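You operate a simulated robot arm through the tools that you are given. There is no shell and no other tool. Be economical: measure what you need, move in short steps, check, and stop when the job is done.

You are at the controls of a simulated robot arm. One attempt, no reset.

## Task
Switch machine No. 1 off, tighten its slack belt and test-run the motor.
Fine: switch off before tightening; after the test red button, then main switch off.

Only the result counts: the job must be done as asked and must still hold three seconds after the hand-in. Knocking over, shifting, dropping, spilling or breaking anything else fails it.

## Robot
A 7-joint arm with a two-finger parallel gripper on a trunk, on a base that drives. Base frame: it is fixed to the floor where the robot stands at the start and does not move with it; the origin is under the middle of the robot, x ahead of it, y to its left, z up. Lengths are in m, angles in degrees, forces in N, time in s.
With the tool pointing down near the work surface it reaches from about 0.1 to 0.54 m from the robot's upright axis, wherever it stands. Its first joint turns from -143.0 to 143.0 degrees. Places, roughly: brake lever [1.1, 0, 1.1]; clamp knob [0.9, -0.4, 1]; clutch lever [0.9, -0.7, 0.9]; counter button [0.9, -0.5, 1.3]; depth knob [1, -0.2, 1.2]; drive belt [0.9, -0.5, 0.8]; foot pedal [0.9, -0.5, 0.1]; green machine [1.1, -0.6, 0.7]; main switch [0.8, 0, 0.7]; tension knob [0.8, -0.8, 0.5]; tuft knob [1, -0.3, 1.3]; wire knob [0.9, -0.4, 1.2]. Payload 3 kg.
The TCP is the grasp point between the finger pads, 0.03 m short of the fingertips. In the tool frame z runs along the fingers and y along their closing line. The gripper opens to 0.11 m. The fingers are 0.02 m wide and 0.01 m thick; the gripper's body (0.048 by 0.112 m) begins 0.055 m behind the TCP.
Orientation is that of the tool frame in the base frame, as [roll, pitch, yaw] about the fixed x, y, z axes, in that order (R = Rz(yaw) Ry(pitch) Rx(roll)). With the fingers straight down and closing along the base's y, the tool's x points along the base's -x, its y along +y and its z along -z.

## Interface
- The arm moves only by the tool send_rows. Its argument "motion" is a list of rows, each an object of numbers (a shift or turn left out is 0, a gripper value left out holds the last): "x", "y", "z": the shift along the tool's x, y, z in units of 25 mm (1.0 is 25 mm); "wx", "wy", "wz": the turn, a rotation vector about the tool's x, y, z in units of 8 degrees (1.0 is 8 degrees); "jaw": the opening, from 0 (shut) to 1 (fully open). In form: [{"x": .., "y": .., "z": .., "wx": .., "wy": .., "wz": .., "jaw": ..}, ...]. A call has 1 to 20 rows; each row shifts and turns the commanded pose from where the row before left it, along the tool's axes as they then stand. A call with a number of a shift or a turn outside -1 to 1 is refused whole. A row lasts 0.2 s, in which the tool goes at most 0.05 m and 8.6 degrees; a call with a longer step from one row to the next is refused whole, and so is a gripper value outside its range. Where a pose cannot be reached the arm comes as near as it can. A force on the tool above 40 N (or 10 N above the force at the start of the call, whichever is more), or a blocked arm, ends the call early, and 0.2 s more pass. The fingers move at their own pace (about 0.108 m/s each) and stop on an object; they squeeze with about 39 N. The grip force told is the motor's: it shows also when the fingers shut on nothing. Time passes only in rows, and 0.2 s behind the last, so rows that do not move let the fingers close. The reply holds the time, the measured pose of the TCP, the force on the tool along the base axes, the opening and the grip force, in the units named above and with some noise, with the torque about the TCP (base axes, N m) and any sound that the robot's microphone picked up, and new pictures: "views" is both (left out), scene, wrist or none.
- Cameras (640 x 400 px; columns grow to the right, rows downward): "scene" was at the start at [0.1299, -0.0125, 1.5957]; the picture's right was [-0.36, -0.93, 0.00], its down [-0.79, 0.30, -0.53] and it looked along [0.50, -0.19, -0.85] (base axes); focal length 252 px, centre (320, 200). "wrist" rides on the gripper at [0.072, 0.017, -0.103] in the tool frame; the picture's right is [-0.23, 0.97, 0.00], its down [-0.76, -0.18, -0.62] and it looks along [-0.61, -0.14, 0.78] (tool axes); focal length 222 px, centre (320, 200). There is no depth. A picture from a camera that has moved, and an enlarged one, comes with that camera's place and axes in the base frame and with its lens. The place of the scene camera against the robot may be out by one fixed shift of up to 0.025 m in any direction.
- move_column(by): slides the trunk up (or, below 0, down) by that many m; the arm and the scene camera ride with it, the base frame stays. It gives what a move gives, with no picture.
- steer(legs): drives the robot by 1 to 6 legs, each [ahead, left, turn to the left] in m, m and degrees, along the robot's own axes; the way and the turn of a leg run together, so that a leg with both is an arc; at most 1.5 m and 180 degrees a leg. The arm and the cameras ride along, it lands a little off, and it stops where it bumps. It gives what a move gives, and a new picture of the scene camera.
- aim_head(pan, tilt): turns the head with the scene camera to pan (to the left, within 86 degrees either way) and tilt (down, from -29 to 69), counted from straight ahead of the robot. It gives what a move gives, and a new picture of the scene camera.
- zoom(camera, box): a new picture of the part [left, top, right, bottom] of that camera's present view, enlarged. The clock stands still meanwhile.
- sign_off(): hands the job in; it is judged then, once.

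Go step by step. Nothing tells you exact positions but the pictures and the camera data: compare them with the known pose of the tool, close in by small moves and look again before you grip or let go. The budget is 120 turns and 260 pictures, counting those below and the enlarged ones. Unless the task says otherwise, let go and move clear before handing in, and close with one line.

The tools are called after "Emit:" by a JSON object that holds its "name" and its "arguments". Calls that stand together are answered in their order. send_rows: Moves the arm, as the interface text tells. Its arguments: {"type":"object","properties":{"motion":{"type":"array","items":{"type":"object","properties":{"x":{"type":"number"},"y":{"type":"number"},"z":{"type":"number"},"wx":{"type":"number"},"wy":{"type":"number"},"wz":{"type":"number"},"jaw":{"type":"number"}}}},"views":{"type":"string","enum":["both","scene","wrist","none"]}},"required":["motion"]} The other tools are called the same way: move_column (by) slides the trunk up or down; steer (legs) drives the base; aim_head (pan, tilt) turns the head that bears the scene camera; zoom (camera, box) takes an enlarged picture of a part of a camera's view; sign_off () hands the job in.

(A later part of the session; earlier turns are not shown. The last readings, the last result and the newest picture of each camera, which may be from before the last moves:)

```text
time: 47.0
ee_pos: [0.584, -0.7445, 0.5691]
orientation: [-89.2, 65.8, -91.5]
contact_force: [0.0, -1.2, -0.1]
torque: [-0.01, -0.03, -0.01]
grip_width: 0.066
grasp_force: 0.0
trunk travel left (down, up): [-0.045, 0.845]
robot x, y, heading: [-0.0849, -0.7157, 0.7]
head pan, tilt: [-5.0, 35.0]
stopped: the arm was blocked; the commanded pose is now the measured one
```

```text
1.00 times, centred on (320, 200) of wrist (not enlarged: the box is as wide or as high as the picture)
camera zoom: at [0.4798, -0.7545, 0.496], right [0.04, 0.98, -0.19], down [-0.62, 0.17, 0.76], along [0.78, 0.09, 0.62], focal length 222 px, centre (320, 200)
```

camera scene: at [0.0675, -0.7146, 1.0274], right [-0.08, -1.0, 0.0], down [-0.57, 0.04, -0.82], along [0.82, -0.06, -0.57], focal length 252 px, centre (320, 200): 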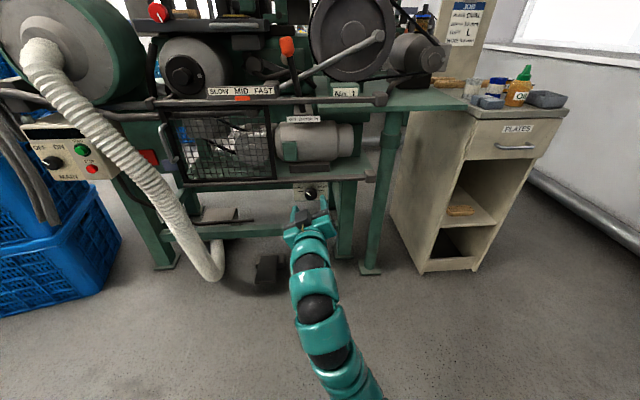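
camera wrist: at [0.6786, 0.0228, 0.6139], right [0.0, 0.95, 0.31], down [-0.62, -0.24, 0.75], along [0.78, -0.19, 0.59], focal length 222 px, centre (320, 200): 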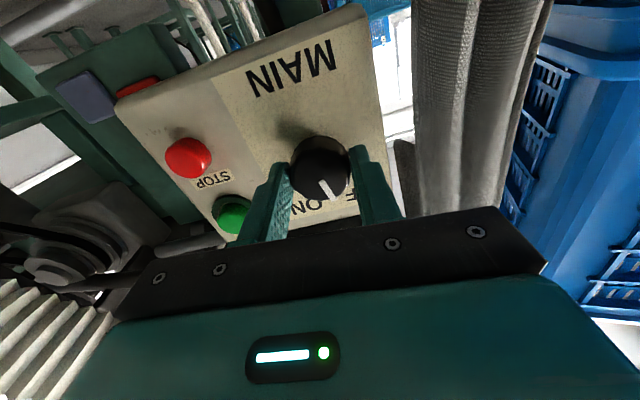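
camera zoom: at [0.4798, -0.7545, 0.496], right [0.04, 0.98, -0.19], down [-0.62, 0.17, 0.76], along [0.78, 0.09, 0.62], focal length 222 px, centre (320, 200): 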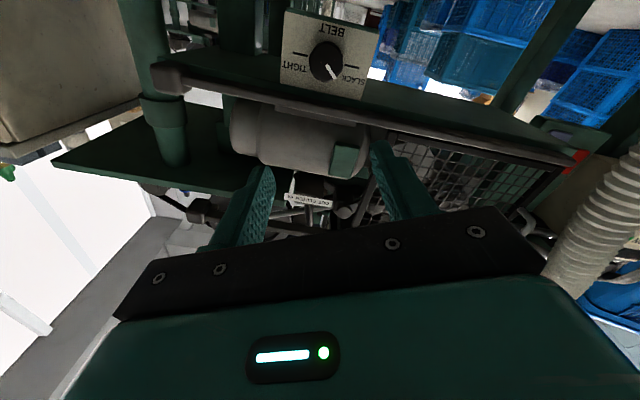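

Belt knob: pointer towards SLACK; knob face about (0.80, -0.7525, 0.535). I'll align, pre-rotate counter-clockwise by 40°, and approach.

Emit:
{"name": "send_rows", "arguments": {"motion": [{"x": 0.68, "y": 0.13}, {"x": 0.69, "y": 0.13}, {"wx": -0.25, "wy": -0.11}, {"wz": -1}, {"wz": -1}, {"wz": -1}, {"wz": -1}, {"wz": -1}, {"z": 1}, {"z": 1}, {"z": 1}, {"z": 1}, {}]}}

Emit:
{"name": "zoom", "arguments": {"camera": "scene", "box": [250, 130, 370, 230]}}

```text
time: 49.8
ee_pos: [0.6851, -0.7502, 0.5315]
orientation: [-89.9, 25.9, -89.9]
contact_force: [0.0, -0.8, -0.4]
torque: [0.0, 0.0, -0.01]
grip_width: 0.0658
grasp_force: 0.1
trunk travel left (down, up): [-0.045, 0.845]
robot x, y, heading: [-0.0829, -0.723, 0.6]
head pan, tilt: [-5.0, 35.0]
camera scene: at [0.0675, -0.7146, 0.9491], right [-0.08, -1.0, 0.0], down [-0.57, 0.04, -0.82], along [0.82, -0.06, -0.57], focal length 252 px, centre (320, 200)
camera wrist: at [0.5811, -0.8083, 0.4859], right [0.0, 0.63, -0.78], down [-0.62, 0.61, 0.49], along [0.78, 0.48, 0.39], focal length 222 px, centre (320, 200)
```

scene: 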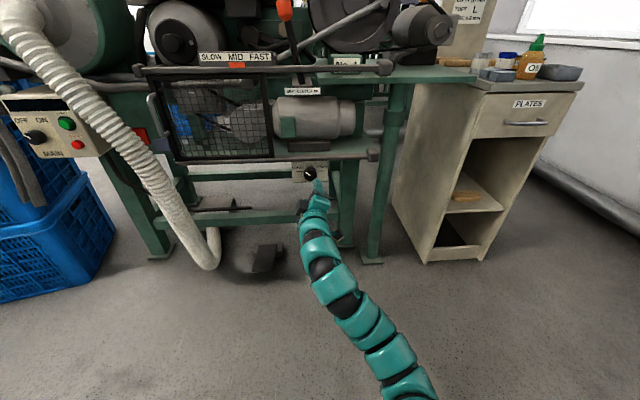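
wrist: 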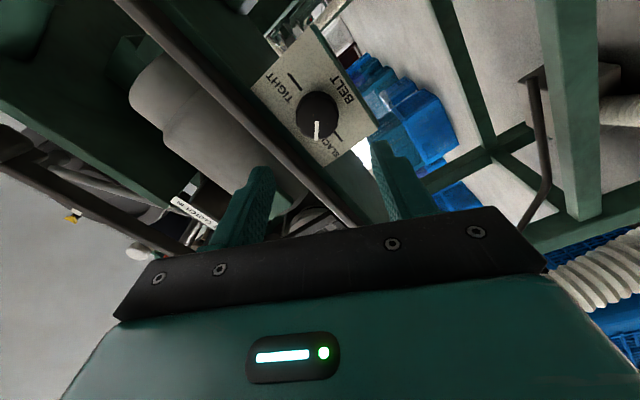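

```text
4.00 times, centred on (310, 180) of scene
camera zoom: at [0.0675, -0.7146, 0.9491], right [-0.08, -1.0, 0.0], down [-0.57, 0.04, -0.82], along [0.82, -0.06, -0.57], focal length 1008 px, centre (360, 280)
```

zoom: 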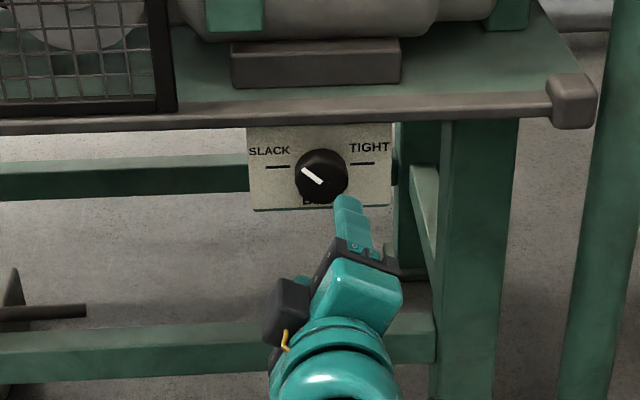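

Emit:
{"name": "send_rows", "arguments": {"motion": [{"x": -0.04, "y": -0.12, "z": 0.8}, {"z": 0.8}, {"z": 0.8}, {"z": 0.8}, {}], "views": "wrist"}}

```text
time: 51.0
ee_pos: [0.7653, -0.7522, 0.5347]
orientation: [-89.9, 25.9, -89.9]
contact_force: [0.1, 0.0, 0.0]
torque: [0.02, -0.02, 0.0]
grip_width: 0.0657
grasp_force: 0.0
trunk travel left (down, up): [-0.045, 0.845]
robot x, y, heading: [-0.0865, -0.719, 0.6]
head pan, tilt: [-5.0, 35.0]
camera wrist: at [0.6612, -0.8102, 0.4881], right [0.0, 0.63, -0.78], down [-0.62, 0.61, 0.49], along [0.78, 0.48, 0.39], focal length 222 px, centre (320, 200)
```

wrist: 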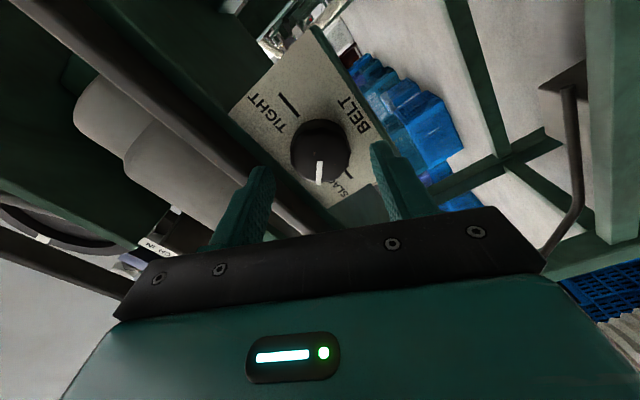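

Emit:
{"name": "send_rows", "arguments": {"motion": [{"z": 0.45}, {"z": 0.4}, {"jaw": 0}, {"jaw": 0}, {"jaw": 0}, {}], "views": "wrist"}}

```text
time: 52.4
ee_pos: [0.7864, -0.7515, 0.5353]
orientation: [-90.0, 26.0, -89.9]
contact_force: [3.3, 1.9, -1.3]
torque: [-0.04, -0.05, 0.19]
grip_width: 0.0427
grasp_force: 45.4
trunk travel left (down, up): [-0.045, 0.845]
robot x, y, heading: [-0.0848, -0.7222, 0.8]
head pan, tilt: [-5.0, 35.0]
camera wrist: at [0.681, -0.8097, 0.4882], right [0.0, 0.63, -0.78], down [-0.62, 0.61, 0.49], along [0.78, 0.48, 0.39], focal length 222 px, centre (320, 200)
```

wrist: 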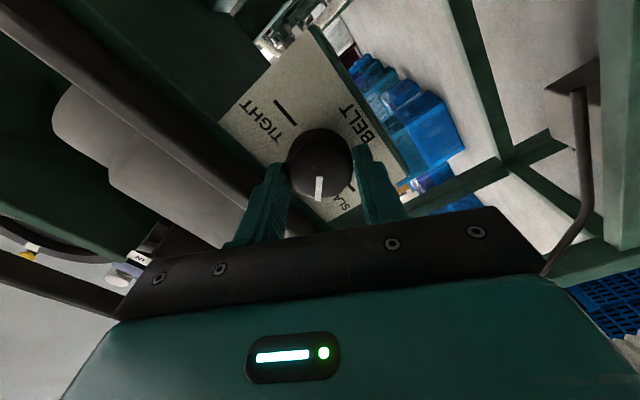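

Well centred, gripped. Turning clockwise toward TIGHT.

Emit:
{"name": "send_rows", "arguments": {"motion": [{"wz": 0.8}, {"wz": 0.8}, {"wz": 0.8}, {"wz": 0.8}, {"wz": 0.8}, {"wz": 0.8}, {"wz": 0.8}, {"wz": 0.8}, {"wz": 0.8}, {"wz": 0.8}, {"wz": 0.8}, {"wz": 0.8}, {"wz": 0.8}, {"wz": 0.8}, {}]}}

Emit:
{"name": "zoom", "arguments": {"camera": "scene", "box": [150, 60, 390, 210]}}

```text
time: 53.9
ee_pos: [0.7854, -0.752, 0.5351]
orientation: [-90.0, 63.9, -89.9]
contact_force: [-8.5, -1.5, 2.9]
torque: [0.03, -0.12, -0.08]
grip_width: 0.0426
grasp_force: 45.0
trunk travel left (down, up): [-0.045, 0.845]
robot x, y, heading: [-0.0854, -0.7227, 0.6]
head pan, tilt: [-5.0, 35.0]
stopped in row 7: the force on the tool passed its limit at 41 N (the readings are from after the stop); the commanded pose is now the measured one
camera scene: at [0.0664, -0.7148, 0.9495], right [-0.08, -1.0, 0.0], down [-0.57, 0.05, -0.82], along [0.82, -0.06, -0.57], focal length 252 px, centre (320, 200)
camera wrist: at [0.681, -0.769, 0.4632], right [0.0, 0.97, -0.23], down [-0.62, 0.18, 0.76], along [0.78, 0.14, 0.61], focal length 222 px, centre (320, 200)
```

scene: 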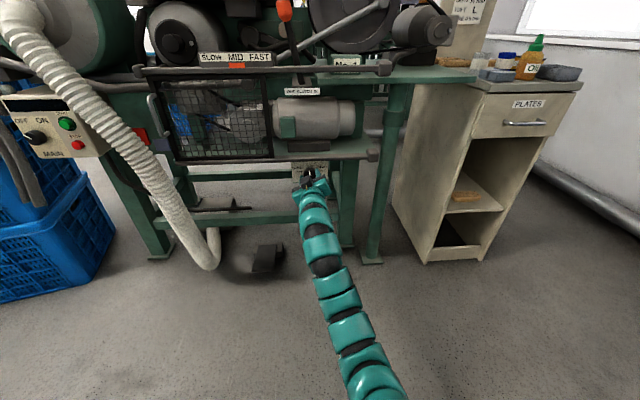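
wrist: 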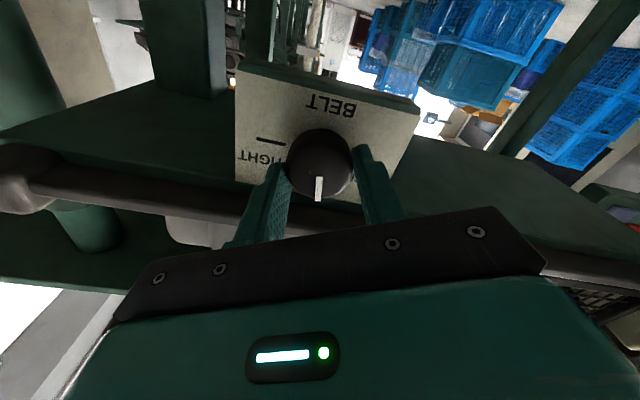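

```text
2.67 times, centred on (270, 135) of scene
camera zoom: at [0.0664, -0.7148, 0.9495], right [-0.08, -1.0, 0.0], down [-0.57, 0.05, -0.82], along [0.82, -0.06, -0.57], focal length 672 px, centre (453, 373)
```

zoom: 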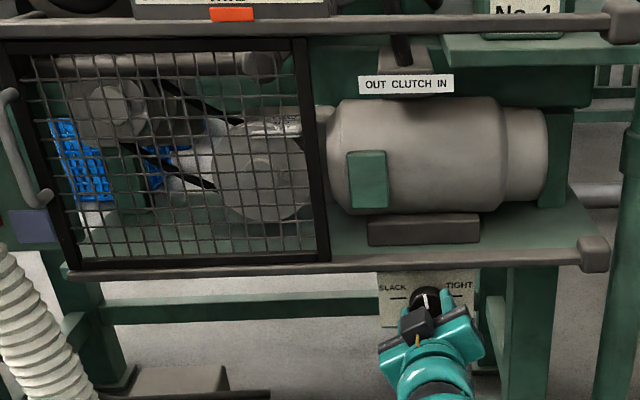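

The stop was a force transient (~38° turned). Continue slower.

Emit:
{"name": "send_rows", "arguments": {"motion": [{"wz": 0.5}, {"wz": 0.5}, {"wz": 0.5}, {"wz": 0.5}, {"wz": 0.5}, {"wz": 0.5}, {"wz": 0.5}, {"wz": 0.5}, {"wz": 0.5}, {"wz": 0.5}, {}], "views": "wrist"}}

```text
time: 56.3
ee_pos: [0.7854, -0.7526, 0.536]
orientation: [89.5, 76.2, 89.5]
contact_force: [-16.7, -8.6, 0.8]
torque: [0.0, -0.95, -0.52]
grip_width: 0.0428
grasp_force: 44.9
trunk travel left (down, up): [-0.045, 0.845]
robot x, y, heading: [-0.0885, -0.7182, 0.5]
head pan, tilt: [-5.0, 35.0]
camera wrist: at [0.6811, -0.7187, 0.4693], right [0.0, 0.89, 0.45], down [-0.63, -0.35, 0.7], along [0.78, -0.28, 0.56], focal length 222 px, centre (320, 200)
```

wrist: 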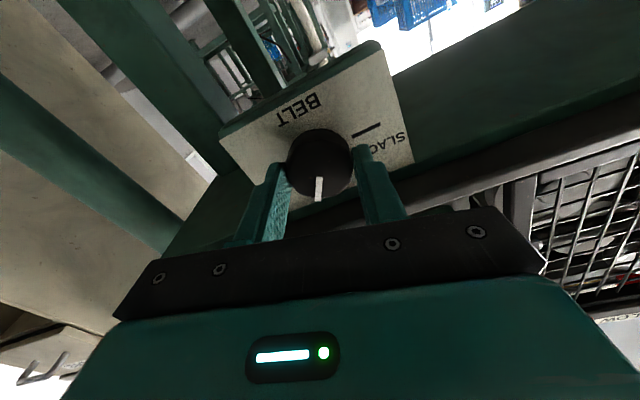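

Emit:
{"name": "send_rows", "arguments": {"motion": [{"wz": 0.5, "z": -0.05}, {"wz": 0.5}, {"wz": 0.5}, {"wz": 0.5}, {"wz": 0.5}, {"wz": 0.5}, {"wz": 0.5}, {"wz": 0.5}, {"wz": 0.5}, {"wz": 0.5}, {}], "views": "wrist"}}

Emit:
{"name": "zoom", "arguments": {"camera": "scene", "box": [150, 60, 390, 210]}}

```text
time: 58.7
ee_pos: [0.7842, -0.752, 0.535]
orientation: [90.0, 36.2, 89.9]
contact_force: [18.3, -9.1, 12.7]
torque: [0.03, -0.45, -0.43]
grip_width: 0.0425
grasp_force: 45.2
trunk travel left (down, up): [-0.045, 0.845]
robot x, y, heading: [-0.0863, -0.721, 0.4]
head pan, tilt: [-5.0, 35.0]
camera wrist: at [0.6799, -0.684, 0.5059], right [0.0, 0.39, 0.92], down [-0.62, -0.72, 0.31], along [0.78, -0.57, 0.24], focal length 222 px, centre (320, 200)
```

wrist: 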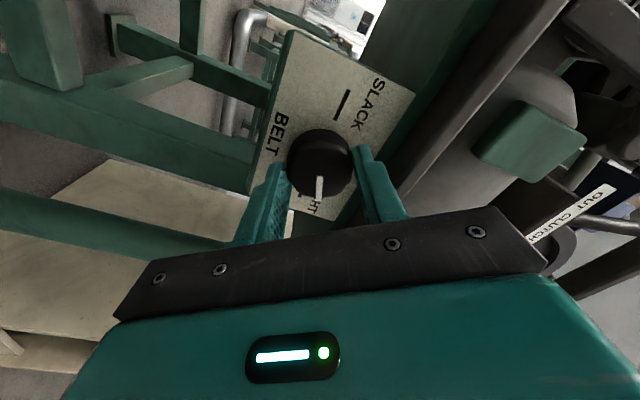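

```text
2.67 times, centred on (270, 135) of scene
camera zoom: at [0.0668, -0.715, 0.9492], right [-0.08, -1.0, 0.0], down [-0.57, 0.05, -0.82], along [0.82, -0.06, -0.57], focal length 672 px, centre (453, 373)
```

zoom: 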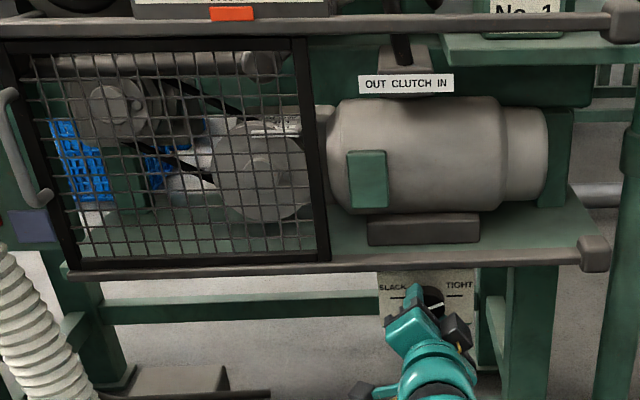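

Belt is visibly straighter. Continue a bit more toward the TIGHT mark, watching the torque.

Emit:
{"name": "send_rows", "arguments": {"motion": [{"wz": 0.45}, {"wz": 0.45}, {"wz": 0.45}, {"wz": 0.45}, {"wz": 0.45}, {}], "views": "wrist"}}

Emit:
{"name": "zoom", "arguments": {"camera": "scene", "box": [160, 70, 280, 170]}}

```text
time: 60.1
ee_pos: [0.7848, -0.7515, 0.5348]
orientation: [89.9, 18.2, 90.0]
contact_force: [-1.6, -9.4, 2.1]
torque: [0.0, -0.26, -0.35]
grip_width: 0.0425
grasp_force: 45.6
trunk travel left (down, up): [-0.045, 0.845]
robot x, y, heading: [-0.0865, -0.7212, 0.5]
head pan, tilt: [-5.0, 35.0]
camera wrist: at [0.6796, -0.6783, 0.5287], right [0.0, 0.09, 1.0], down [-0.62, -0.78, 0.07], along [0.78, -0.62, 0.05], focal length 222 px, centre (320, 200)
```

wrist: 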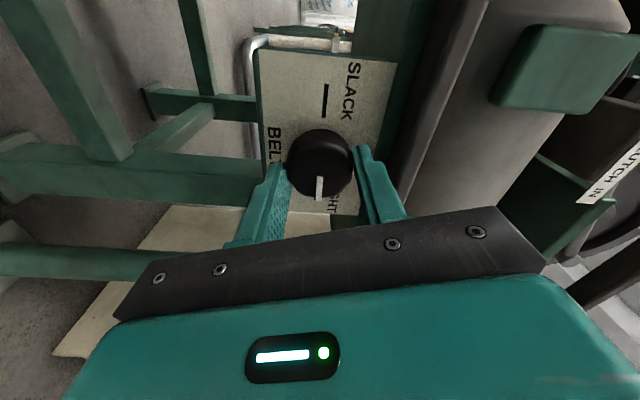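

```text
4.00 times, centred on (220, 120) of scene
camera zoom: at [0.0667, -0.7151, 0.9491], right [-0.08, -1.0, 0.0], down [-0.57, 0.05, -0.82], along [0.82, -0.06, -0.57], focal length 1008 px, centre (720, 520)
```

zoom: 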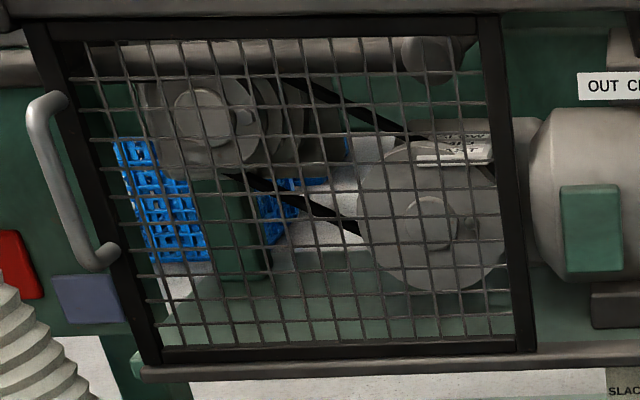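

Belt looks taut and the pointer is near the TIGHT mark. Let go and inspect.

Emit:
{"name": "send_rows", "arguments": {"motion": [{"jaw": 0.6}, {"jaw": 0.6}, {"z": -1}, {"z": -1}, {"z": -1}, {"z": -1}, {"z": -1}, {"z": -1}, {}], "views": "none"}}

Emit:
{"name": "zoom", "arguments": {"camera": "scene", "box": [280, 150, 340, 190]}}

```text
time: 62.3
ee_pos: [0.6518, -0.8383, 0.5964]
orientation: [83.9, 16.9, 80.1]
contact_force: [0.6, -0.6, -1.2]
torque: [0.01, -0.04, -0.02]
grip_width: 0.066
grasp_force: 0.1
trunk travel left (down, up): [-0.045, 0.845]
robot x, y, heading: [-0.0856, -0.7228, 0.4]
head pan, tilt: [-5.0, 35.0]
stopped in row 9: the arm was blocked; the commanded pose is now the measured one
```

```text
10.00 times, centred on (310, 170) of scene
camera zoom: at [0.0701, -0.7205, 0.9493], right [-0.08, -1.0, -0.01], down [-0.57, 0.05, -0.82], along [0.81, -0.06, -0.58], focal length 2521 px, centre (420, 500)
```

zoom: 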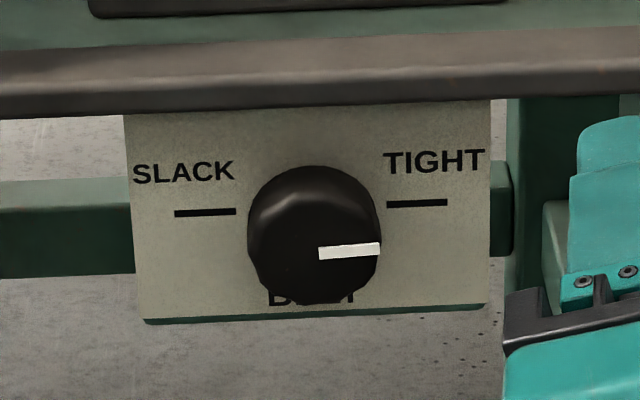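

The pointer now points squarely at TIGHT. The arm bumped something on itself while retracting; check the view and raise the trunk a little.

Emit:
{"name": "move_column", "arguments": {"by": 0.06}}

Emit:
{"name": "send_rows", "arguments": {"motion": [{}], "views": "both"}}

```text
time: 63.3
ee_pos: [0.6503, -0.8273, 0.6499]
orientation: [84.5, 17.2, 81.1]
contact_force: [0.5, 0.1, 0.4]
torque: [-0.02, -0.02, 0.0]
grip_width: 0.0657
grasp_force: 0.1
trunk travel left (down, up): [-0.105, 0.785]
robot x, y, heading: [-0.084, -0.7231, 0.6]
head pan, tilt: [-5.0, 35.0]
```

```text
time: 63.7
ee_pos: [0.6494, -0.8271, 0.6499]
orientation: [84.6, 17.3, 81.0]
contact_force: [0.1, 0.2, -0.3]
torque: [0.02, -0.01, 0.02]
grip_width: 0.0661
grasp_force: 0.2
trunk travel left (down, up): [-0.105, 0.785]
robot x, y, heading: [-0.0873, -0.7202, 0.7]
head pan, tilt: [-5.0, 35.0]
camera scene: at [0.0672, -0.7147, 1.0091], right [-0.08, -1.0, 0.0], down [-0.57, 0.04, -0.82], along [0.82, -0.06, -0.57], focal length 252 px, centre (320, 200)
camera wrist: at [0.5566, -0.7406, 0.6358], right [-0.08, 0.08, 0.99], down [-0.72, -0.69, 0.0], along [0.69, -0.72, 0.12], focal length 222 px, centre (320, 200)
```

scene: 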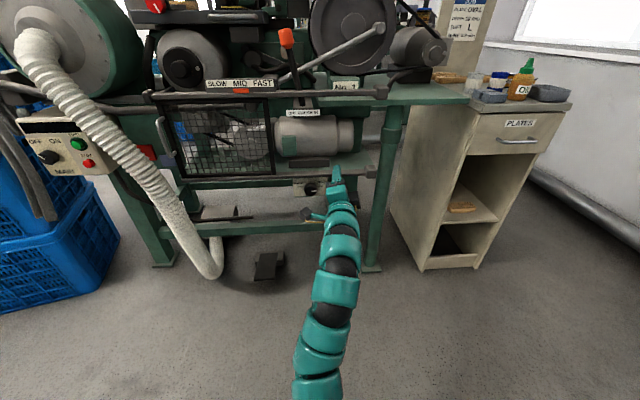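
wrist: 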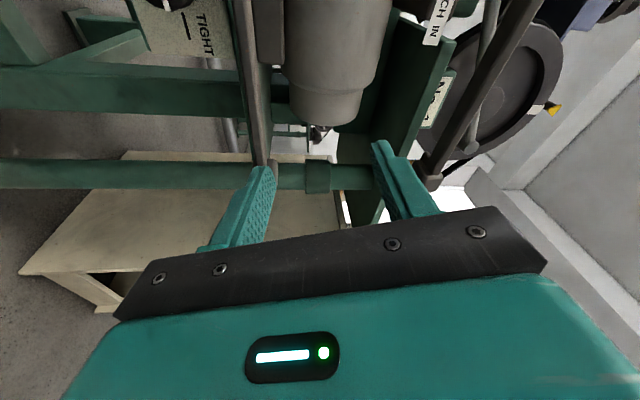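

Emit:
{"name": "zoom", "arguments": {"camera": "scene", "box": [240, 20, 360, 130]}}

Emit:
{"name": "send_rows", "arguments": {"motion": [{"wx": 0.5, "wy": -0.9, "z": -0.6}, {"z": -0.6, "wz": -1}, {"z": -0.6, "wz": -1}, {"z": -0.6, "wz": -1}, {"wz": -1}, {"wz": -1}, {"wz": -1}, {}], "views": "scene"}}

```text
3.64 times, centred on (300, 75) of scene
camera zoom: at [0.0672, -0.7147, 1.0091], right [-0.08, -1.0, 0.0], down [-0.57, 0.04, -0.82], along [0.82, -0.06, -0.57], focal length 917 px, centre (393, 654)
```

zoom: 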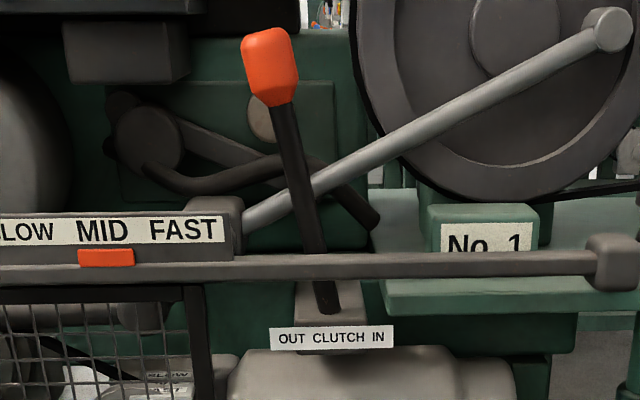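

```text
time: 65.5
ee_pos: [0.5911, -0.8138, 0.6471]
orientation: [81.6, 64.5, 66.9]
contact_force: [0.2, -0.6, -0.3]
torque: [-0.02, -0.01, 0.0]
grip_width: 0.0657
grasp_force: 0.0
trunk travel left (down, up): [-0.105, 0.785]
robot x, y, heading: [-0.0833, -0.7202, 0.5]
head pan, tilt: [-5.0, 35.0]
camera scene: at [0.0671, -0.7147, 1.0091], right [-0.08, -1.0, 0.0], down [-0.57, 0.04, -0.82], along [0.82, -0.06, -0.57], focal length 252 px, centre (320, 200)
```

scene: 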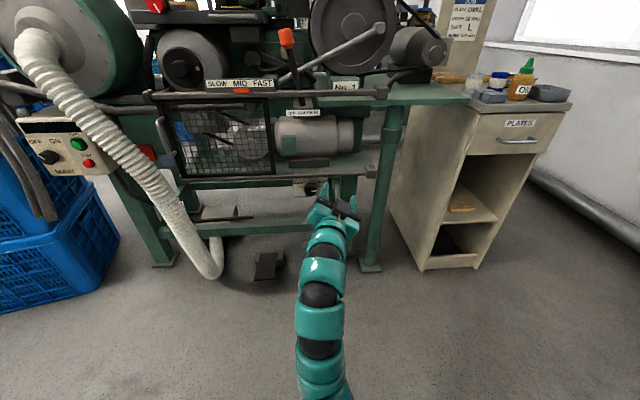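

Clutch is OUT, fine for a motor test. I'll straighten the hand, then strafe back left.

Emit:
{"name": "send_rows", "arguments": {"motion": [{"wx": -0.785, "wy": 0.61}, {"wx": -0.785, "wy": 0.61, "z": -0.4}, {"wz": -1, "z": -0.4}, {"wz": -1}, {"wz": -1}, {}], "views": "none"}}

Emit:
{"name": "steer", "arguments": {"legs": [[0, 0.4, 0], [0, 0.4, 0]]}}

```text
time: 66.9
ee_pos: [0.6088, -0.8547, 0.6337]
orientation: [85.3, 89.3, 85.4]
contact_force: [-0.1, 0.0, 0.3]
torque: [0.01, -0.01, -0.01]
grip_width: 0.0661
grasp_force: 0.1
out of reach, approached as far as the arm can: row 2, 3
trunk travel left (down, up): [-0.105, 0.785]
robot x, y, heading: [-0.0875, -0.7204, 0.4]
head pan, tilt: [-5.0, 35.0]
```

```text
time: 71.5
ee_pos: [0.6228, -0.0249, 0.6352]
orientation: [85.0, 89.2, 93.8]
contact_force: [0.6, -0.1, 0.5]
torque: [-0.01, -0.01, 0.0]
grip_width: 0.0657
grasp_force: 0.1
trunk travel left (down, up): [-0.105, 0.785]
robot x, y, heading: [-0.0875, 0.0027, 9.1]
head pan, tilt: [-5.0, 35.0]
stopped in leg 2: the robot was blocked; the commanded pose is now the measured one
camera scene: at [0.0673, 0.0342, 1.0091], right [0.07, -1.0, 0.0], down [-0.57, -0.04, -0.82], along [0.82, 0.06, -0.57], focal length 252 px, centre (320, 200)
```

scene: 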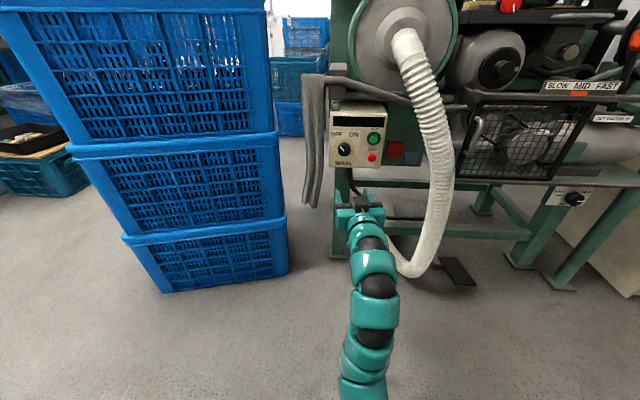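

The robot bumped on its left side and turned 9°. I'll go right a little and turn back, then look.

Emit:
{"name": "steer", "arguments": {"legs": [[0, -0.06, 0], [0, -0.02, -8]]}}

Emit:
{"name": "zoom", "arguments": {"camera": "wrist", "box": [0, 0, 640, 400]}}

Emit:
{"name": "aim_head", "arguments": {"pan": 86, "tilt": 50}}

```text
time: 73.1
ee_pos: [0.6246, -0.1999, 0.6344]
orientation: [84.7, 89.2, 85.4]
contact_force: [0.0, -0.3, -0.4]
torque: [0.01, -0.01, -0.01]
grip_width: 0.066
grasp_force: 0.1
trunk travel left (down, up): [-0.105, 0.785]
robot x, y, heading: [-0.0722, -0.0767, 1.3]
head pan, tilt: [-5.0, 35.0]
camera scene: at [0.0799, -0.0683, 1.0091], right [-0.07, -1.0, 0.0], down [-0.57, 0.04, -0.82], along [0.82, -0.05, -0.57], focal length 252 px, centre (320, 200)
```

scene: 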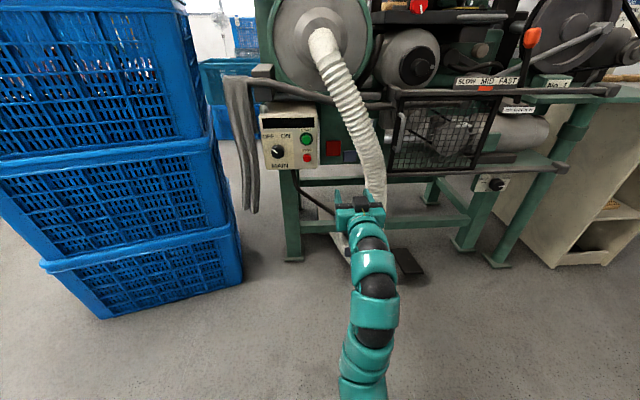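

```text
1.00 times, centred on (320, 200) of wrist (not enlarged: the box is as wide or as high as the picture)
camera zoom: at [0.5196, -0.1842, 0.5621], right [-0.01, 0.97, 0.24], down [-0.62, -0.2, 0.76], along [0.78, -0.14, 0.61], focal length 222 px, centre (320, 200)
```

zoom: 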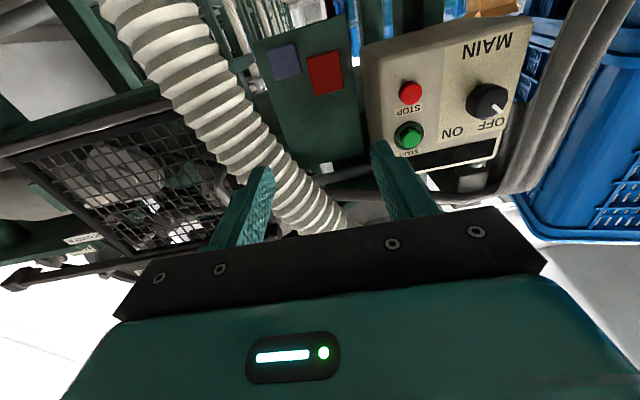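

```text
time: 74.8
ee_pos: [0.6234, -0.2005, 0.6344]
orientation: [84.8, 89.2, 85.6]
contact_force: [0.3, 0.4, -0.2]
torque: [0.01, 0.01, -0.03]
grip_width: 0.066
grasp_force: 0.0
trunk travel left (down, up): [-0.105, 0.785]
robot x, y, heading: [-0.0764, -0.079, 1.3]
head pan, tilt: [85.9, 50.0]
camera scene: at [-0.0042, 0.0143, 0.9874], right [1.0, -0.05, 0.0], down [-0.04, -0.77, -0.64], along [0.03, 0.64, -0.77], focal length 252 px, centre (320, 200)
```

scene: 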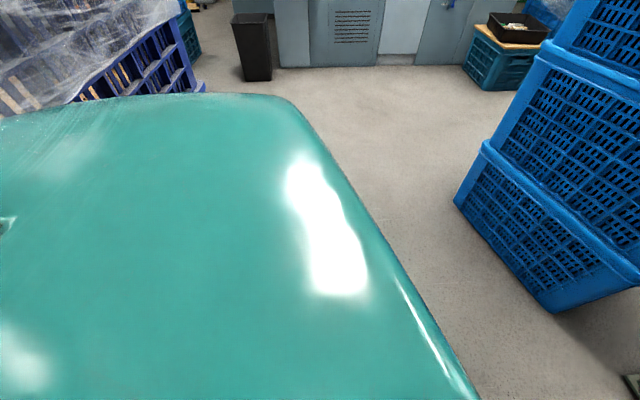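

A wrapped pallet is behind-left; I keep away from it. Now move the hand in front of the main knob, pre-rotated counter-clockwise.

Emit:
{"name": "aim_head", "arguments": {"pan": 0, "tilt": 35}}

Emit:
{"name": "send_rows", "arguments": {"motion": [{"z": -0.5, "y": 0.5}, {"y": 1}, {"y": 1}, {"y": 1}, {"y": 1}, {"y": 1}, {"y": 1}, {"y": 1}, {"y": 0.5, "x": -1}, {"x": -1}, {"wz": -0.95}, {"wz": -0.95}, {"wz": -0.95}, {"wz": -0.95}, {"wz": -0.95}, {"z": 0.9}, {"z": 0.9}, {"z": 0.9}, {}]}}

```text
time: 76.3
ee_pos: [0.6243, -0.2008, 0.6346]
orientation: [85.5, 89.2, 86.2]
contact_force: [0.9, -0.3, -0.2]
torque: [0.02, 0.0, 0.01]
grip_width: 0.0661
grasp_force: 0.1
trunk travel left (down, up): [-0.105, 0.785]
robot x, y, heading: [-0.073, -0.0768, 1.3]
head pan, tilt: [0.0, 35.0]
camera scene: at [0.08, -0.0606, 1.0091], right [0.02, -1.0, 0.0], down [-0.57, -0.01, -0.82], along [0.82, 0.02, -0.57], focal length 252 px, centre (320, 200)
```

scene: 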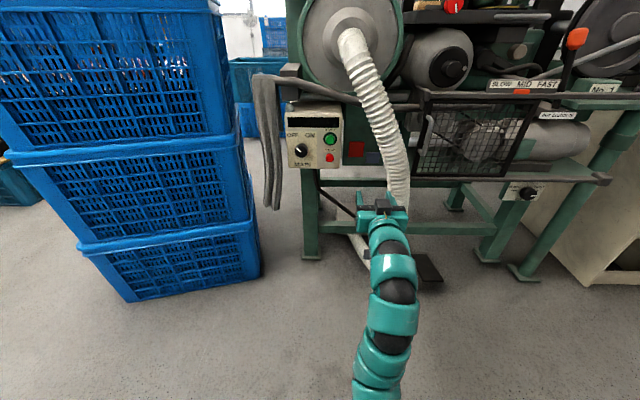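

```text
time: 80.3
ee_pos: [0.687, -0.0053, 0.683]
orientation: [-89.8, 52.8, -89.3]
contact_force: [0.0, 0.1, 0.2]
torque: [-0.02, -0.01, 0.0]
grip_width: 0.0659
grasp_force: 0.1
out of reach, approached as far as the arm can: row 1
trunk travel left (down, up): [-0.105, 0.785]
robot x, y, heading: [-0.0727, -0.0758, 1.5]
head pan, tilt: [0.0, 35.0]
camera scene: at [0.0801, -0.0606, 1.0091], right [0.02, -1.0, 0.0], down [-0.57, -0.01, -0.82], along [0.82, 0.02, -0.57], focal length 252 px, centre (320, 200)
camera wrist: at [0.5833, -0.0376, 0.6154], right [-0.01, 0.91, -0.41], down [-0.63, 0.31, 0.71], along [0.78, 0.27, 0.57], focal length 222 px, centre (320, 200)
```

scene: 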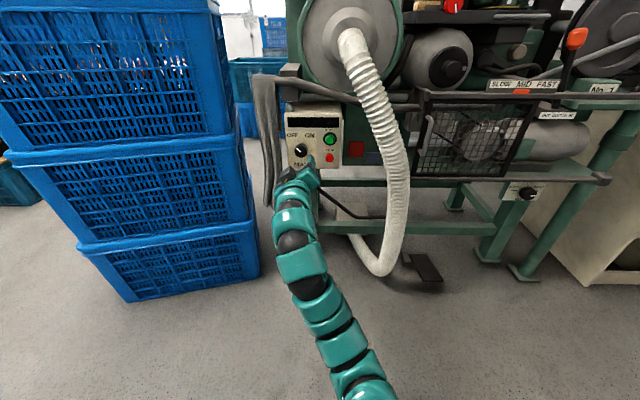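
wrist: 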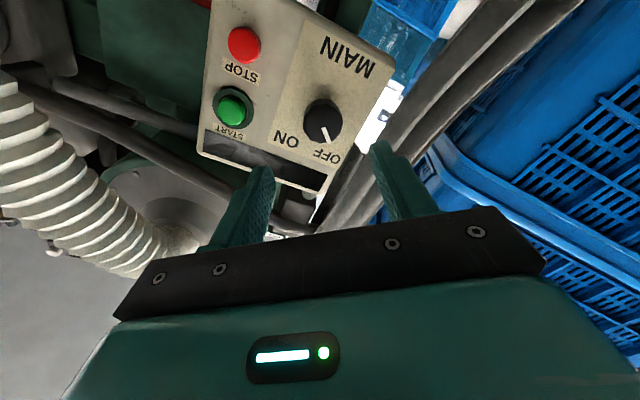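

Emit:
{"name": "send_rows", "arguments": {"motion": [{"x": -0.18, "y": 0.11}, {"z": 0.95}, {"z": 0.95}, {"z": 0.95}, {"z": 0.95}, {"jaw": 0}, {"jaw": 0}, {"jaw": 0}, {}], "views": "wrist"}}

```text
time: 82.3
ee_pos: [0.7852, -0.0004, 0.6871]
orientation: [-89.8, 52.7, -89.2]
contact_force: [12.4, 4.8, 2.5]
torque: [0.0, -0.18, 0.23]
grip_width: 0.0395
grasp_force: 44.5
trunk travel left (down, up): [-0.105, 0.785]
robot x, y, heading: [-0.0758, -0.0784, 1.2]
head pan, tilt: [0.0, 35.0]
camera wrist: at [0.6811, -0.0317, 0.6183], right [-0.01, 0.91, -0.41], down [-0.63, 0.31, 0.71], along [0.78, 0.27, 0.57], focal length 222 px, centre (320, 200)
```

wrist: 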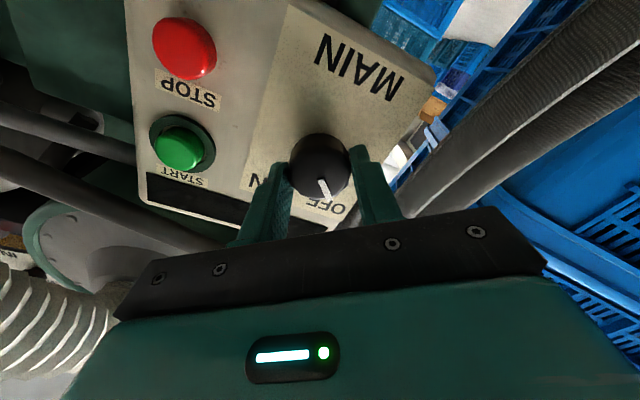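

Gripped at the knob. Turning clockwise to ON, slowly.

Emit:
{"name": "send_rows", "arguments": {"motion": [{"wz": 0.6}, {"wz": 0.6}, {"wz": 0.6}, {"wz": 0.6}, {"wz": 0.6}, {"wz": 0.6}, {"wz": 0.6}, {"wz": 0.6}, {"wz": 0.6}, {"wz": 0.6}, {"wz": 0.6}, {"wz": 0.6}, {"wz": 0.6}, {"wz": 0.6}, {"wz": 0.6}, {"wz": 0.6}, {"wz": 0.6}, {"wz": 0.6}, {"wz": 0.4}, {}], "views": "wrist"}}

Emit:
{"name": "zoom", "arguments": {"camera": "scene", "box": [270, 90, 360, 180]}}

```text
time: 86.2
ee_pos: [0.7816, -0.0015, 0.6837]
orientation: [90.1, 40.2, 90.6]
contact_force: [-12.7, -3.8, -4.0]
torque: [0.0, 0.16, -0.69]
grip_width: 0.0388
grasp_force: 44.6
trunk travel left (down, up): [-0.105, 0.785]
robot x, y, heading: [-0.0774, -0.0764, 1.0]
head pan, tilt: [0.0, 35.0]
stopped in row 19: the force on the tool passed its limit at 42 N (the readings are from after the stop); the commanded pose is now the measured one
camera wrist: at [0.6765, 0.0645, 0.6515], right [0.0, 0.46, 0.89], down [-0.62, -0.7, 0.36], along [0.79, -0.55, 0.28], focal length 222 px, centre (320, 200)
```

wrist: 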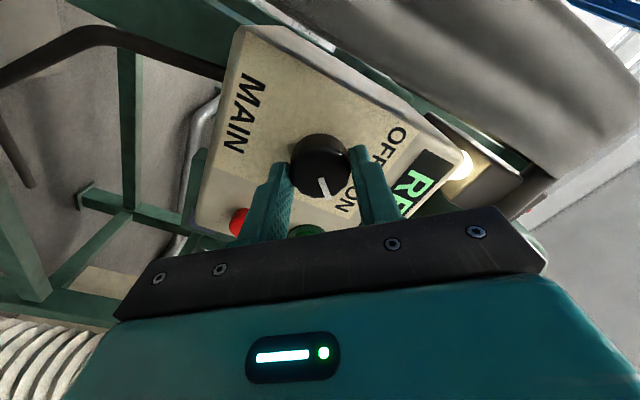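

```text
4.44 times, centred on (315, 135) of scene
camera zoom: at [0.0793, -0.0612, 1.0092], right [0.02, -1.0, 0.0], down [-0.57, -0.01, -0.82], along [0.82, 0.02, -0.57], focal length 1121 px, centre (342, 489)
```

zoom: 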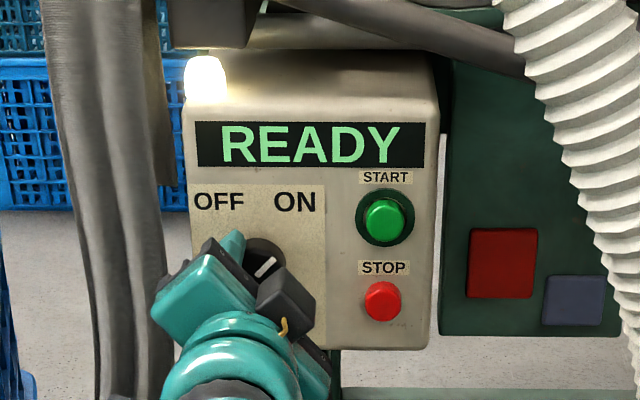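

The panel shows READY, so the belt is tight and main is ON. Release, back off, close the jaw and move in front of START.

Emit:
{"name": "send_rows", "arguments": {"motion": [{"jaw": 0.6}, {"jaw": 0.6}, {"z": -1}, {"z": -1}, {"z": -1}, {"z": -1}, {"x": -0.8, "y": -0.33, "jaw": 0}, {"x": -0.8, "y": -0.33}, {"x": -0.8, "y": -0.33}, {"x": -0.8, "y": -0.33}, {"wz": -1}, {"wz": -1}, {"wz": -1}, {"wz": -1}, {"wz": -1}, {"wz": -1}, {}]}}

Emit:
{"name": "zoom", "arguments": {"camera": "scene", "box": [270, 90, 390, 210]}}

```text
time: 89.8
ee_pos: [0.6825, -0.083, 0.7106]
orientation: [94.4, 88.3, 94.9]
contact_force: [-0.1, 0.1, 0.2]
torque: [0.02, 0.02, -0.02]
grip_width: 0.0002
grasp_force: 38.3
trunk travel left (down, up): [-0.105, 0.785]
robot x, y, heading: [-0.0726, -0.0763, 1.2]
head pan, tilt: [0.0, 35.0]
camera scene: at [0.0798, -0.0608, 1.0091], right [0.02, -1.0, 0.0], down [-0.57, -0.01, -0.82], along [0.82, 0.02, -0.57], focal length 252 px, centre (320, 200)
camera wrist: at [0.5777, -0.0649, 0.6394], right [-0.01, 0.97, 0.26], down [-0.62, -0.21, 0.76], along [0.79, -0.15, 0.6], focal length 222 px, centre (320, 200)
```

scene: 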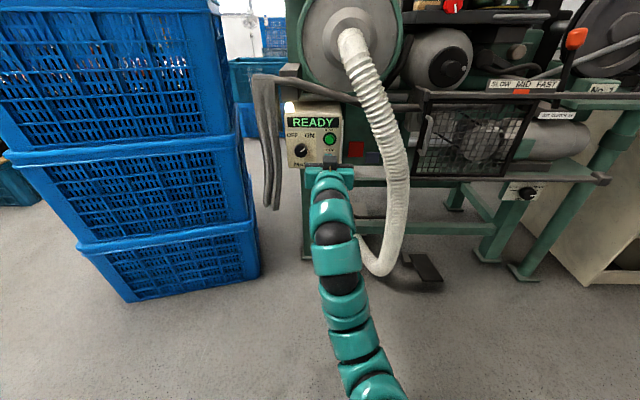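
wrist: 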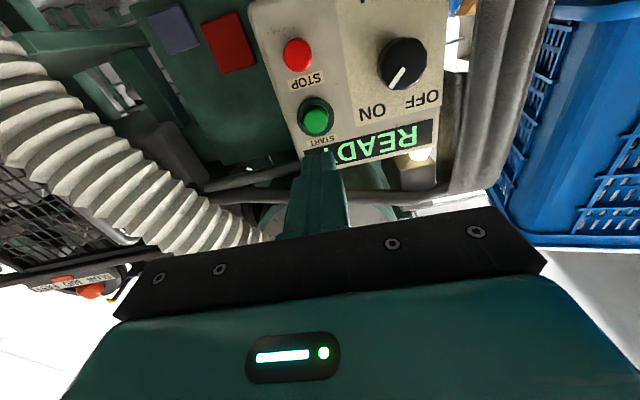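

```text
3.33 times, centred on (330, 150) of scene
camera zoom: at [0.0798, -0.0608, 1.0091], right [0.02, -1.0, 0.0], down [-0.57, -0.01, -0.82], along [0.82, 0.02, -0.57], focal length 840 px, centre (287, 367)
```

zoom: 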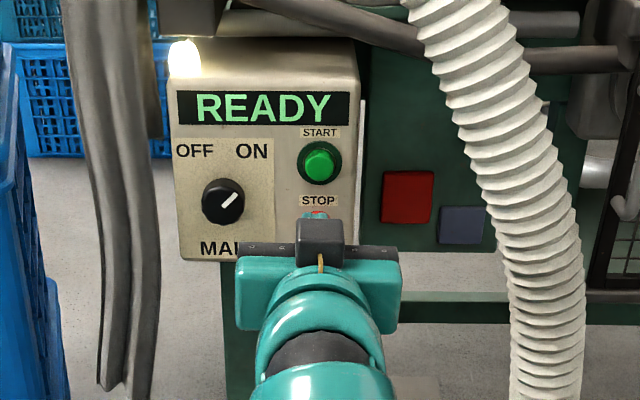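

START ≈ (0.80, -0.083, 0.716), STOP ≈ (0.80, -0.083, 0.659). Approaching START gently.

Emit:
{"name": "send_rows", "arguments": {"motion": [{"x": -0.22}, {"z": 0.8}, {"z": 0.8}, {"z": 0.8}, {}]}}

Emit:
{"name": "zoom", "arguments": {"camera": "scene", "box": [290, 90, 370, 170]}}

```text
time: 91.0
ee_pos: [0.7435, -0.0812, 0.7176]
orientation: [92.9, 88.1, 93.4]
contact_force: [-0.2, 0.5, 0.1]
torque: [-0.03, 0.04, -0.01]
grip_width: 0.0001
grasp_force: 38.0
trunk travel left (down, up): [-0.105, 0.785]
robot x, y, heading: [-0.0715, -0.0781, 1.0]
head pan, tilt: [0.0, 35.0]
camera scene: at [0.0798, -0.0608, 1.0091], right [0.02, -1.0, 0.0], down [-0.57, -0.01, -0.82], along [0.82, 0.02, -0.57], focal length 252 px, centre (320, 200)
camera wrist: at [0.6386, -0.0646, 0.6462], right [-0.01, 0.97, 0.26], down [-0.62, -0.21, 0.76], along [0.78, -0.15, 0.6], focal length 222 px, centre (320, 200)
```

scene: 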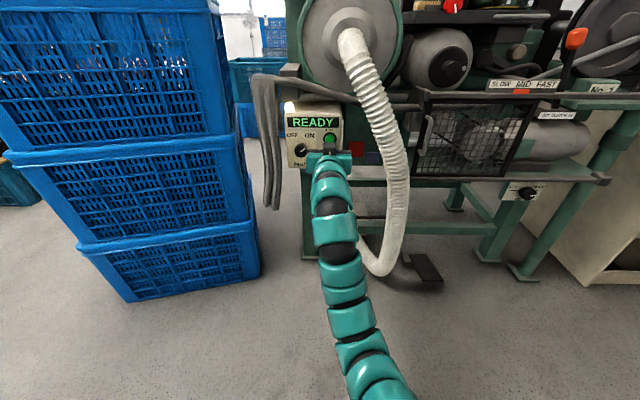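
wrist: 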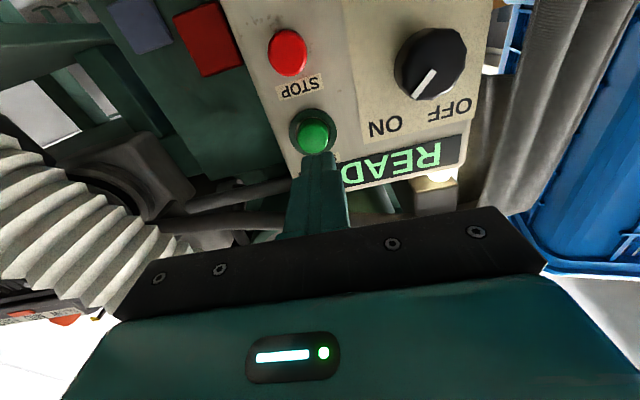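

```text
5.00 times, centred on (330, 130) of scene
camera zoom: at [0.0798, -0.0608, 1.0091], right [0.02, -1.0, 0.0], down [-0.57, -0.01, -0.82], along [0.82, 0.02, -0.57], focal length 1261 px, centre (270, 550)
```

zoom: 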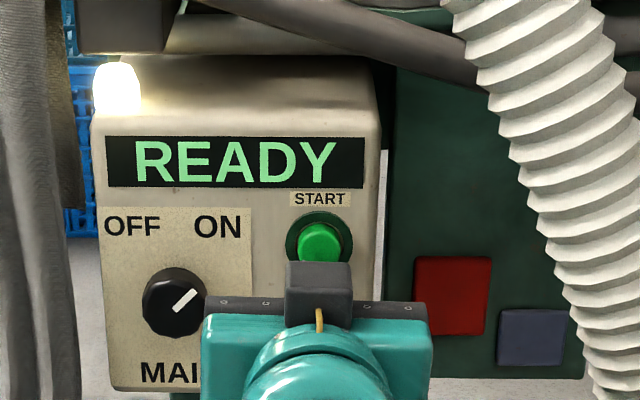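

Emit:
{"name": "send_rows", "arguments": {"motion": [{"x": 0.14, "y": -0.16}, {"z": 0.5}, {"z": 0.3}, {"z": 0.2}, {}]}}

Emit:
{"name": "zoom", "arguments": {"camera": "wrist", "box": [240, 60, 400, 220]}}

```text
time: 92.2
ee_pos: [0.7663, -0.0863, 0.7137]
orientation: [93.3, 88.2, 93.8]
contact_force: [-0.1, 0.0, -0.8]
torque: [0.0, 0.0, -0.01]
grip_width: 0.0
grasp_force: 37.7
trunk travel left (down, up): [-0.105, 0.785]
robot x, y, heading: [-0.0739, -0.0757, 1.4]
head pan, tilt: [0.0, 35.0]
camera scene: at [0.0799, -0.0608, 1.0091], right [0.02, -1.0, 0.0], down [-0.57, -0.01, -0.82], along [0.82, 0.02, -0.57], focal length 252 px, centre (320, 200)
camera wrist: at [0.6622, -0.068, 0.6417], right [-0.01, 0.97, 0.26], down [-0.62, -0.21, 0.76], along [0.78, -0.15, 0.6], focal length 222 px, centre (320, 200)
```

scene: 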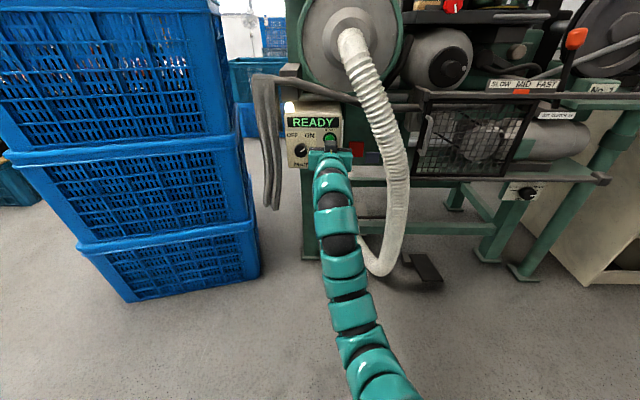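
wrist: 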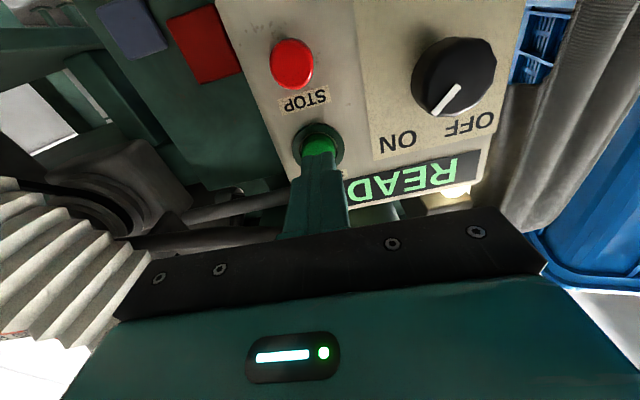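

```text
2.50 times, centred on (320, 140) of wrist
camera zoom: at [0.6622, -0.068, 0.6417], right [-0.01, 0.97, 0.26], down [-0.62, -0.21, 0.76], along [0.78, -0.15, 0.6], focal length 555 px, centre (320, 350)
```

zoom: 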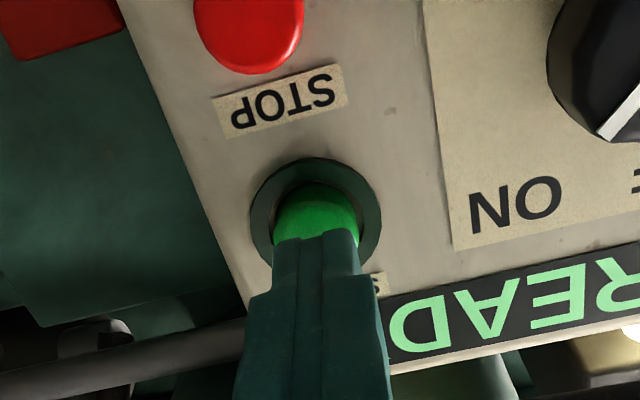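

Aligned with the button; pressing in small steps.

Emit:
{"name": "send_rows", "arguments": {"motion": [{"z": 0.2}, {"z": 0.2}, {"z": 0.2}, {}], "views": "scene"}}

```text
time: 93.2
ee_pos: [0.782, -0.0845, 0.7135]
orientation: [93.4, 88.3, 93.9]
contact_force: [-1.5, 0.4, -0.7]
torque: [0.0, 0.03, 0.0]
grip_width: 0.0
grasp_force: 37.7
trunk travel left (down, up): [-0.105, 0.785]
robot x, y, heading: [-0.0757, -0.0744, 1.1]
head pan, tilt: [0.0, 35.0]
camera scene: at [0.0798, -0.0608, 1.0091], right [0.02, -1.0, 0.0], down [-0.57, -0.01, -0.82], along [0.82, 0.02, -0.57], focal length 252 px, centre (320, 200)
```

scene: 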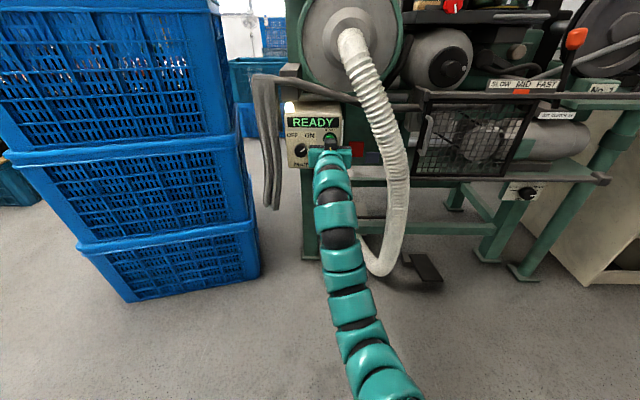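

Slight contact. Pressing further.

Emit:
{"name": "send_rows", "arguments": {"motion": [{"z": 0.12}, {"z": 0.12}, {"z": 0.12}, {}], "views": "scene"}}

```text
time: 94.0
ee_pos: [0.7876, -0.0856, 0.714]
orientation: [93.2, 88.2, 93.8]
contact_force: [-30.8, -2.9, -8.2]
torque: [-0.06, 0.16, -0.16]
grip_width: 0.0
grasp_force: 37.5
trunk travel left (down, up): [-0.105, 0.785]
robot x, y, heading: [-0.0726, -0.077, 1.3]
head pan, tilt: [0.0, 35.0]
heard: click
stopped in row 3: the force on the tool passed its limit at 45 N (the readings are from after the stop); the commanded pose is now the measured one
camera scene: at [0.0777, -0.0613, 1.0092], right [0.02, -1.0, 0.0], down [-0.57, -0.01, -0.82], along [0.82, 0.02, -0.57], focal length 252 px, centre (320, 200)
```

scene: 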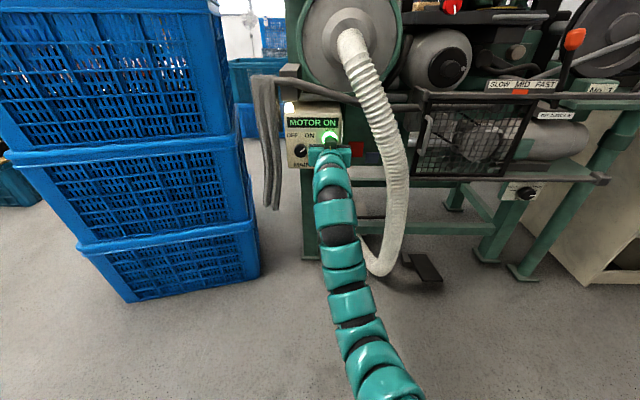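

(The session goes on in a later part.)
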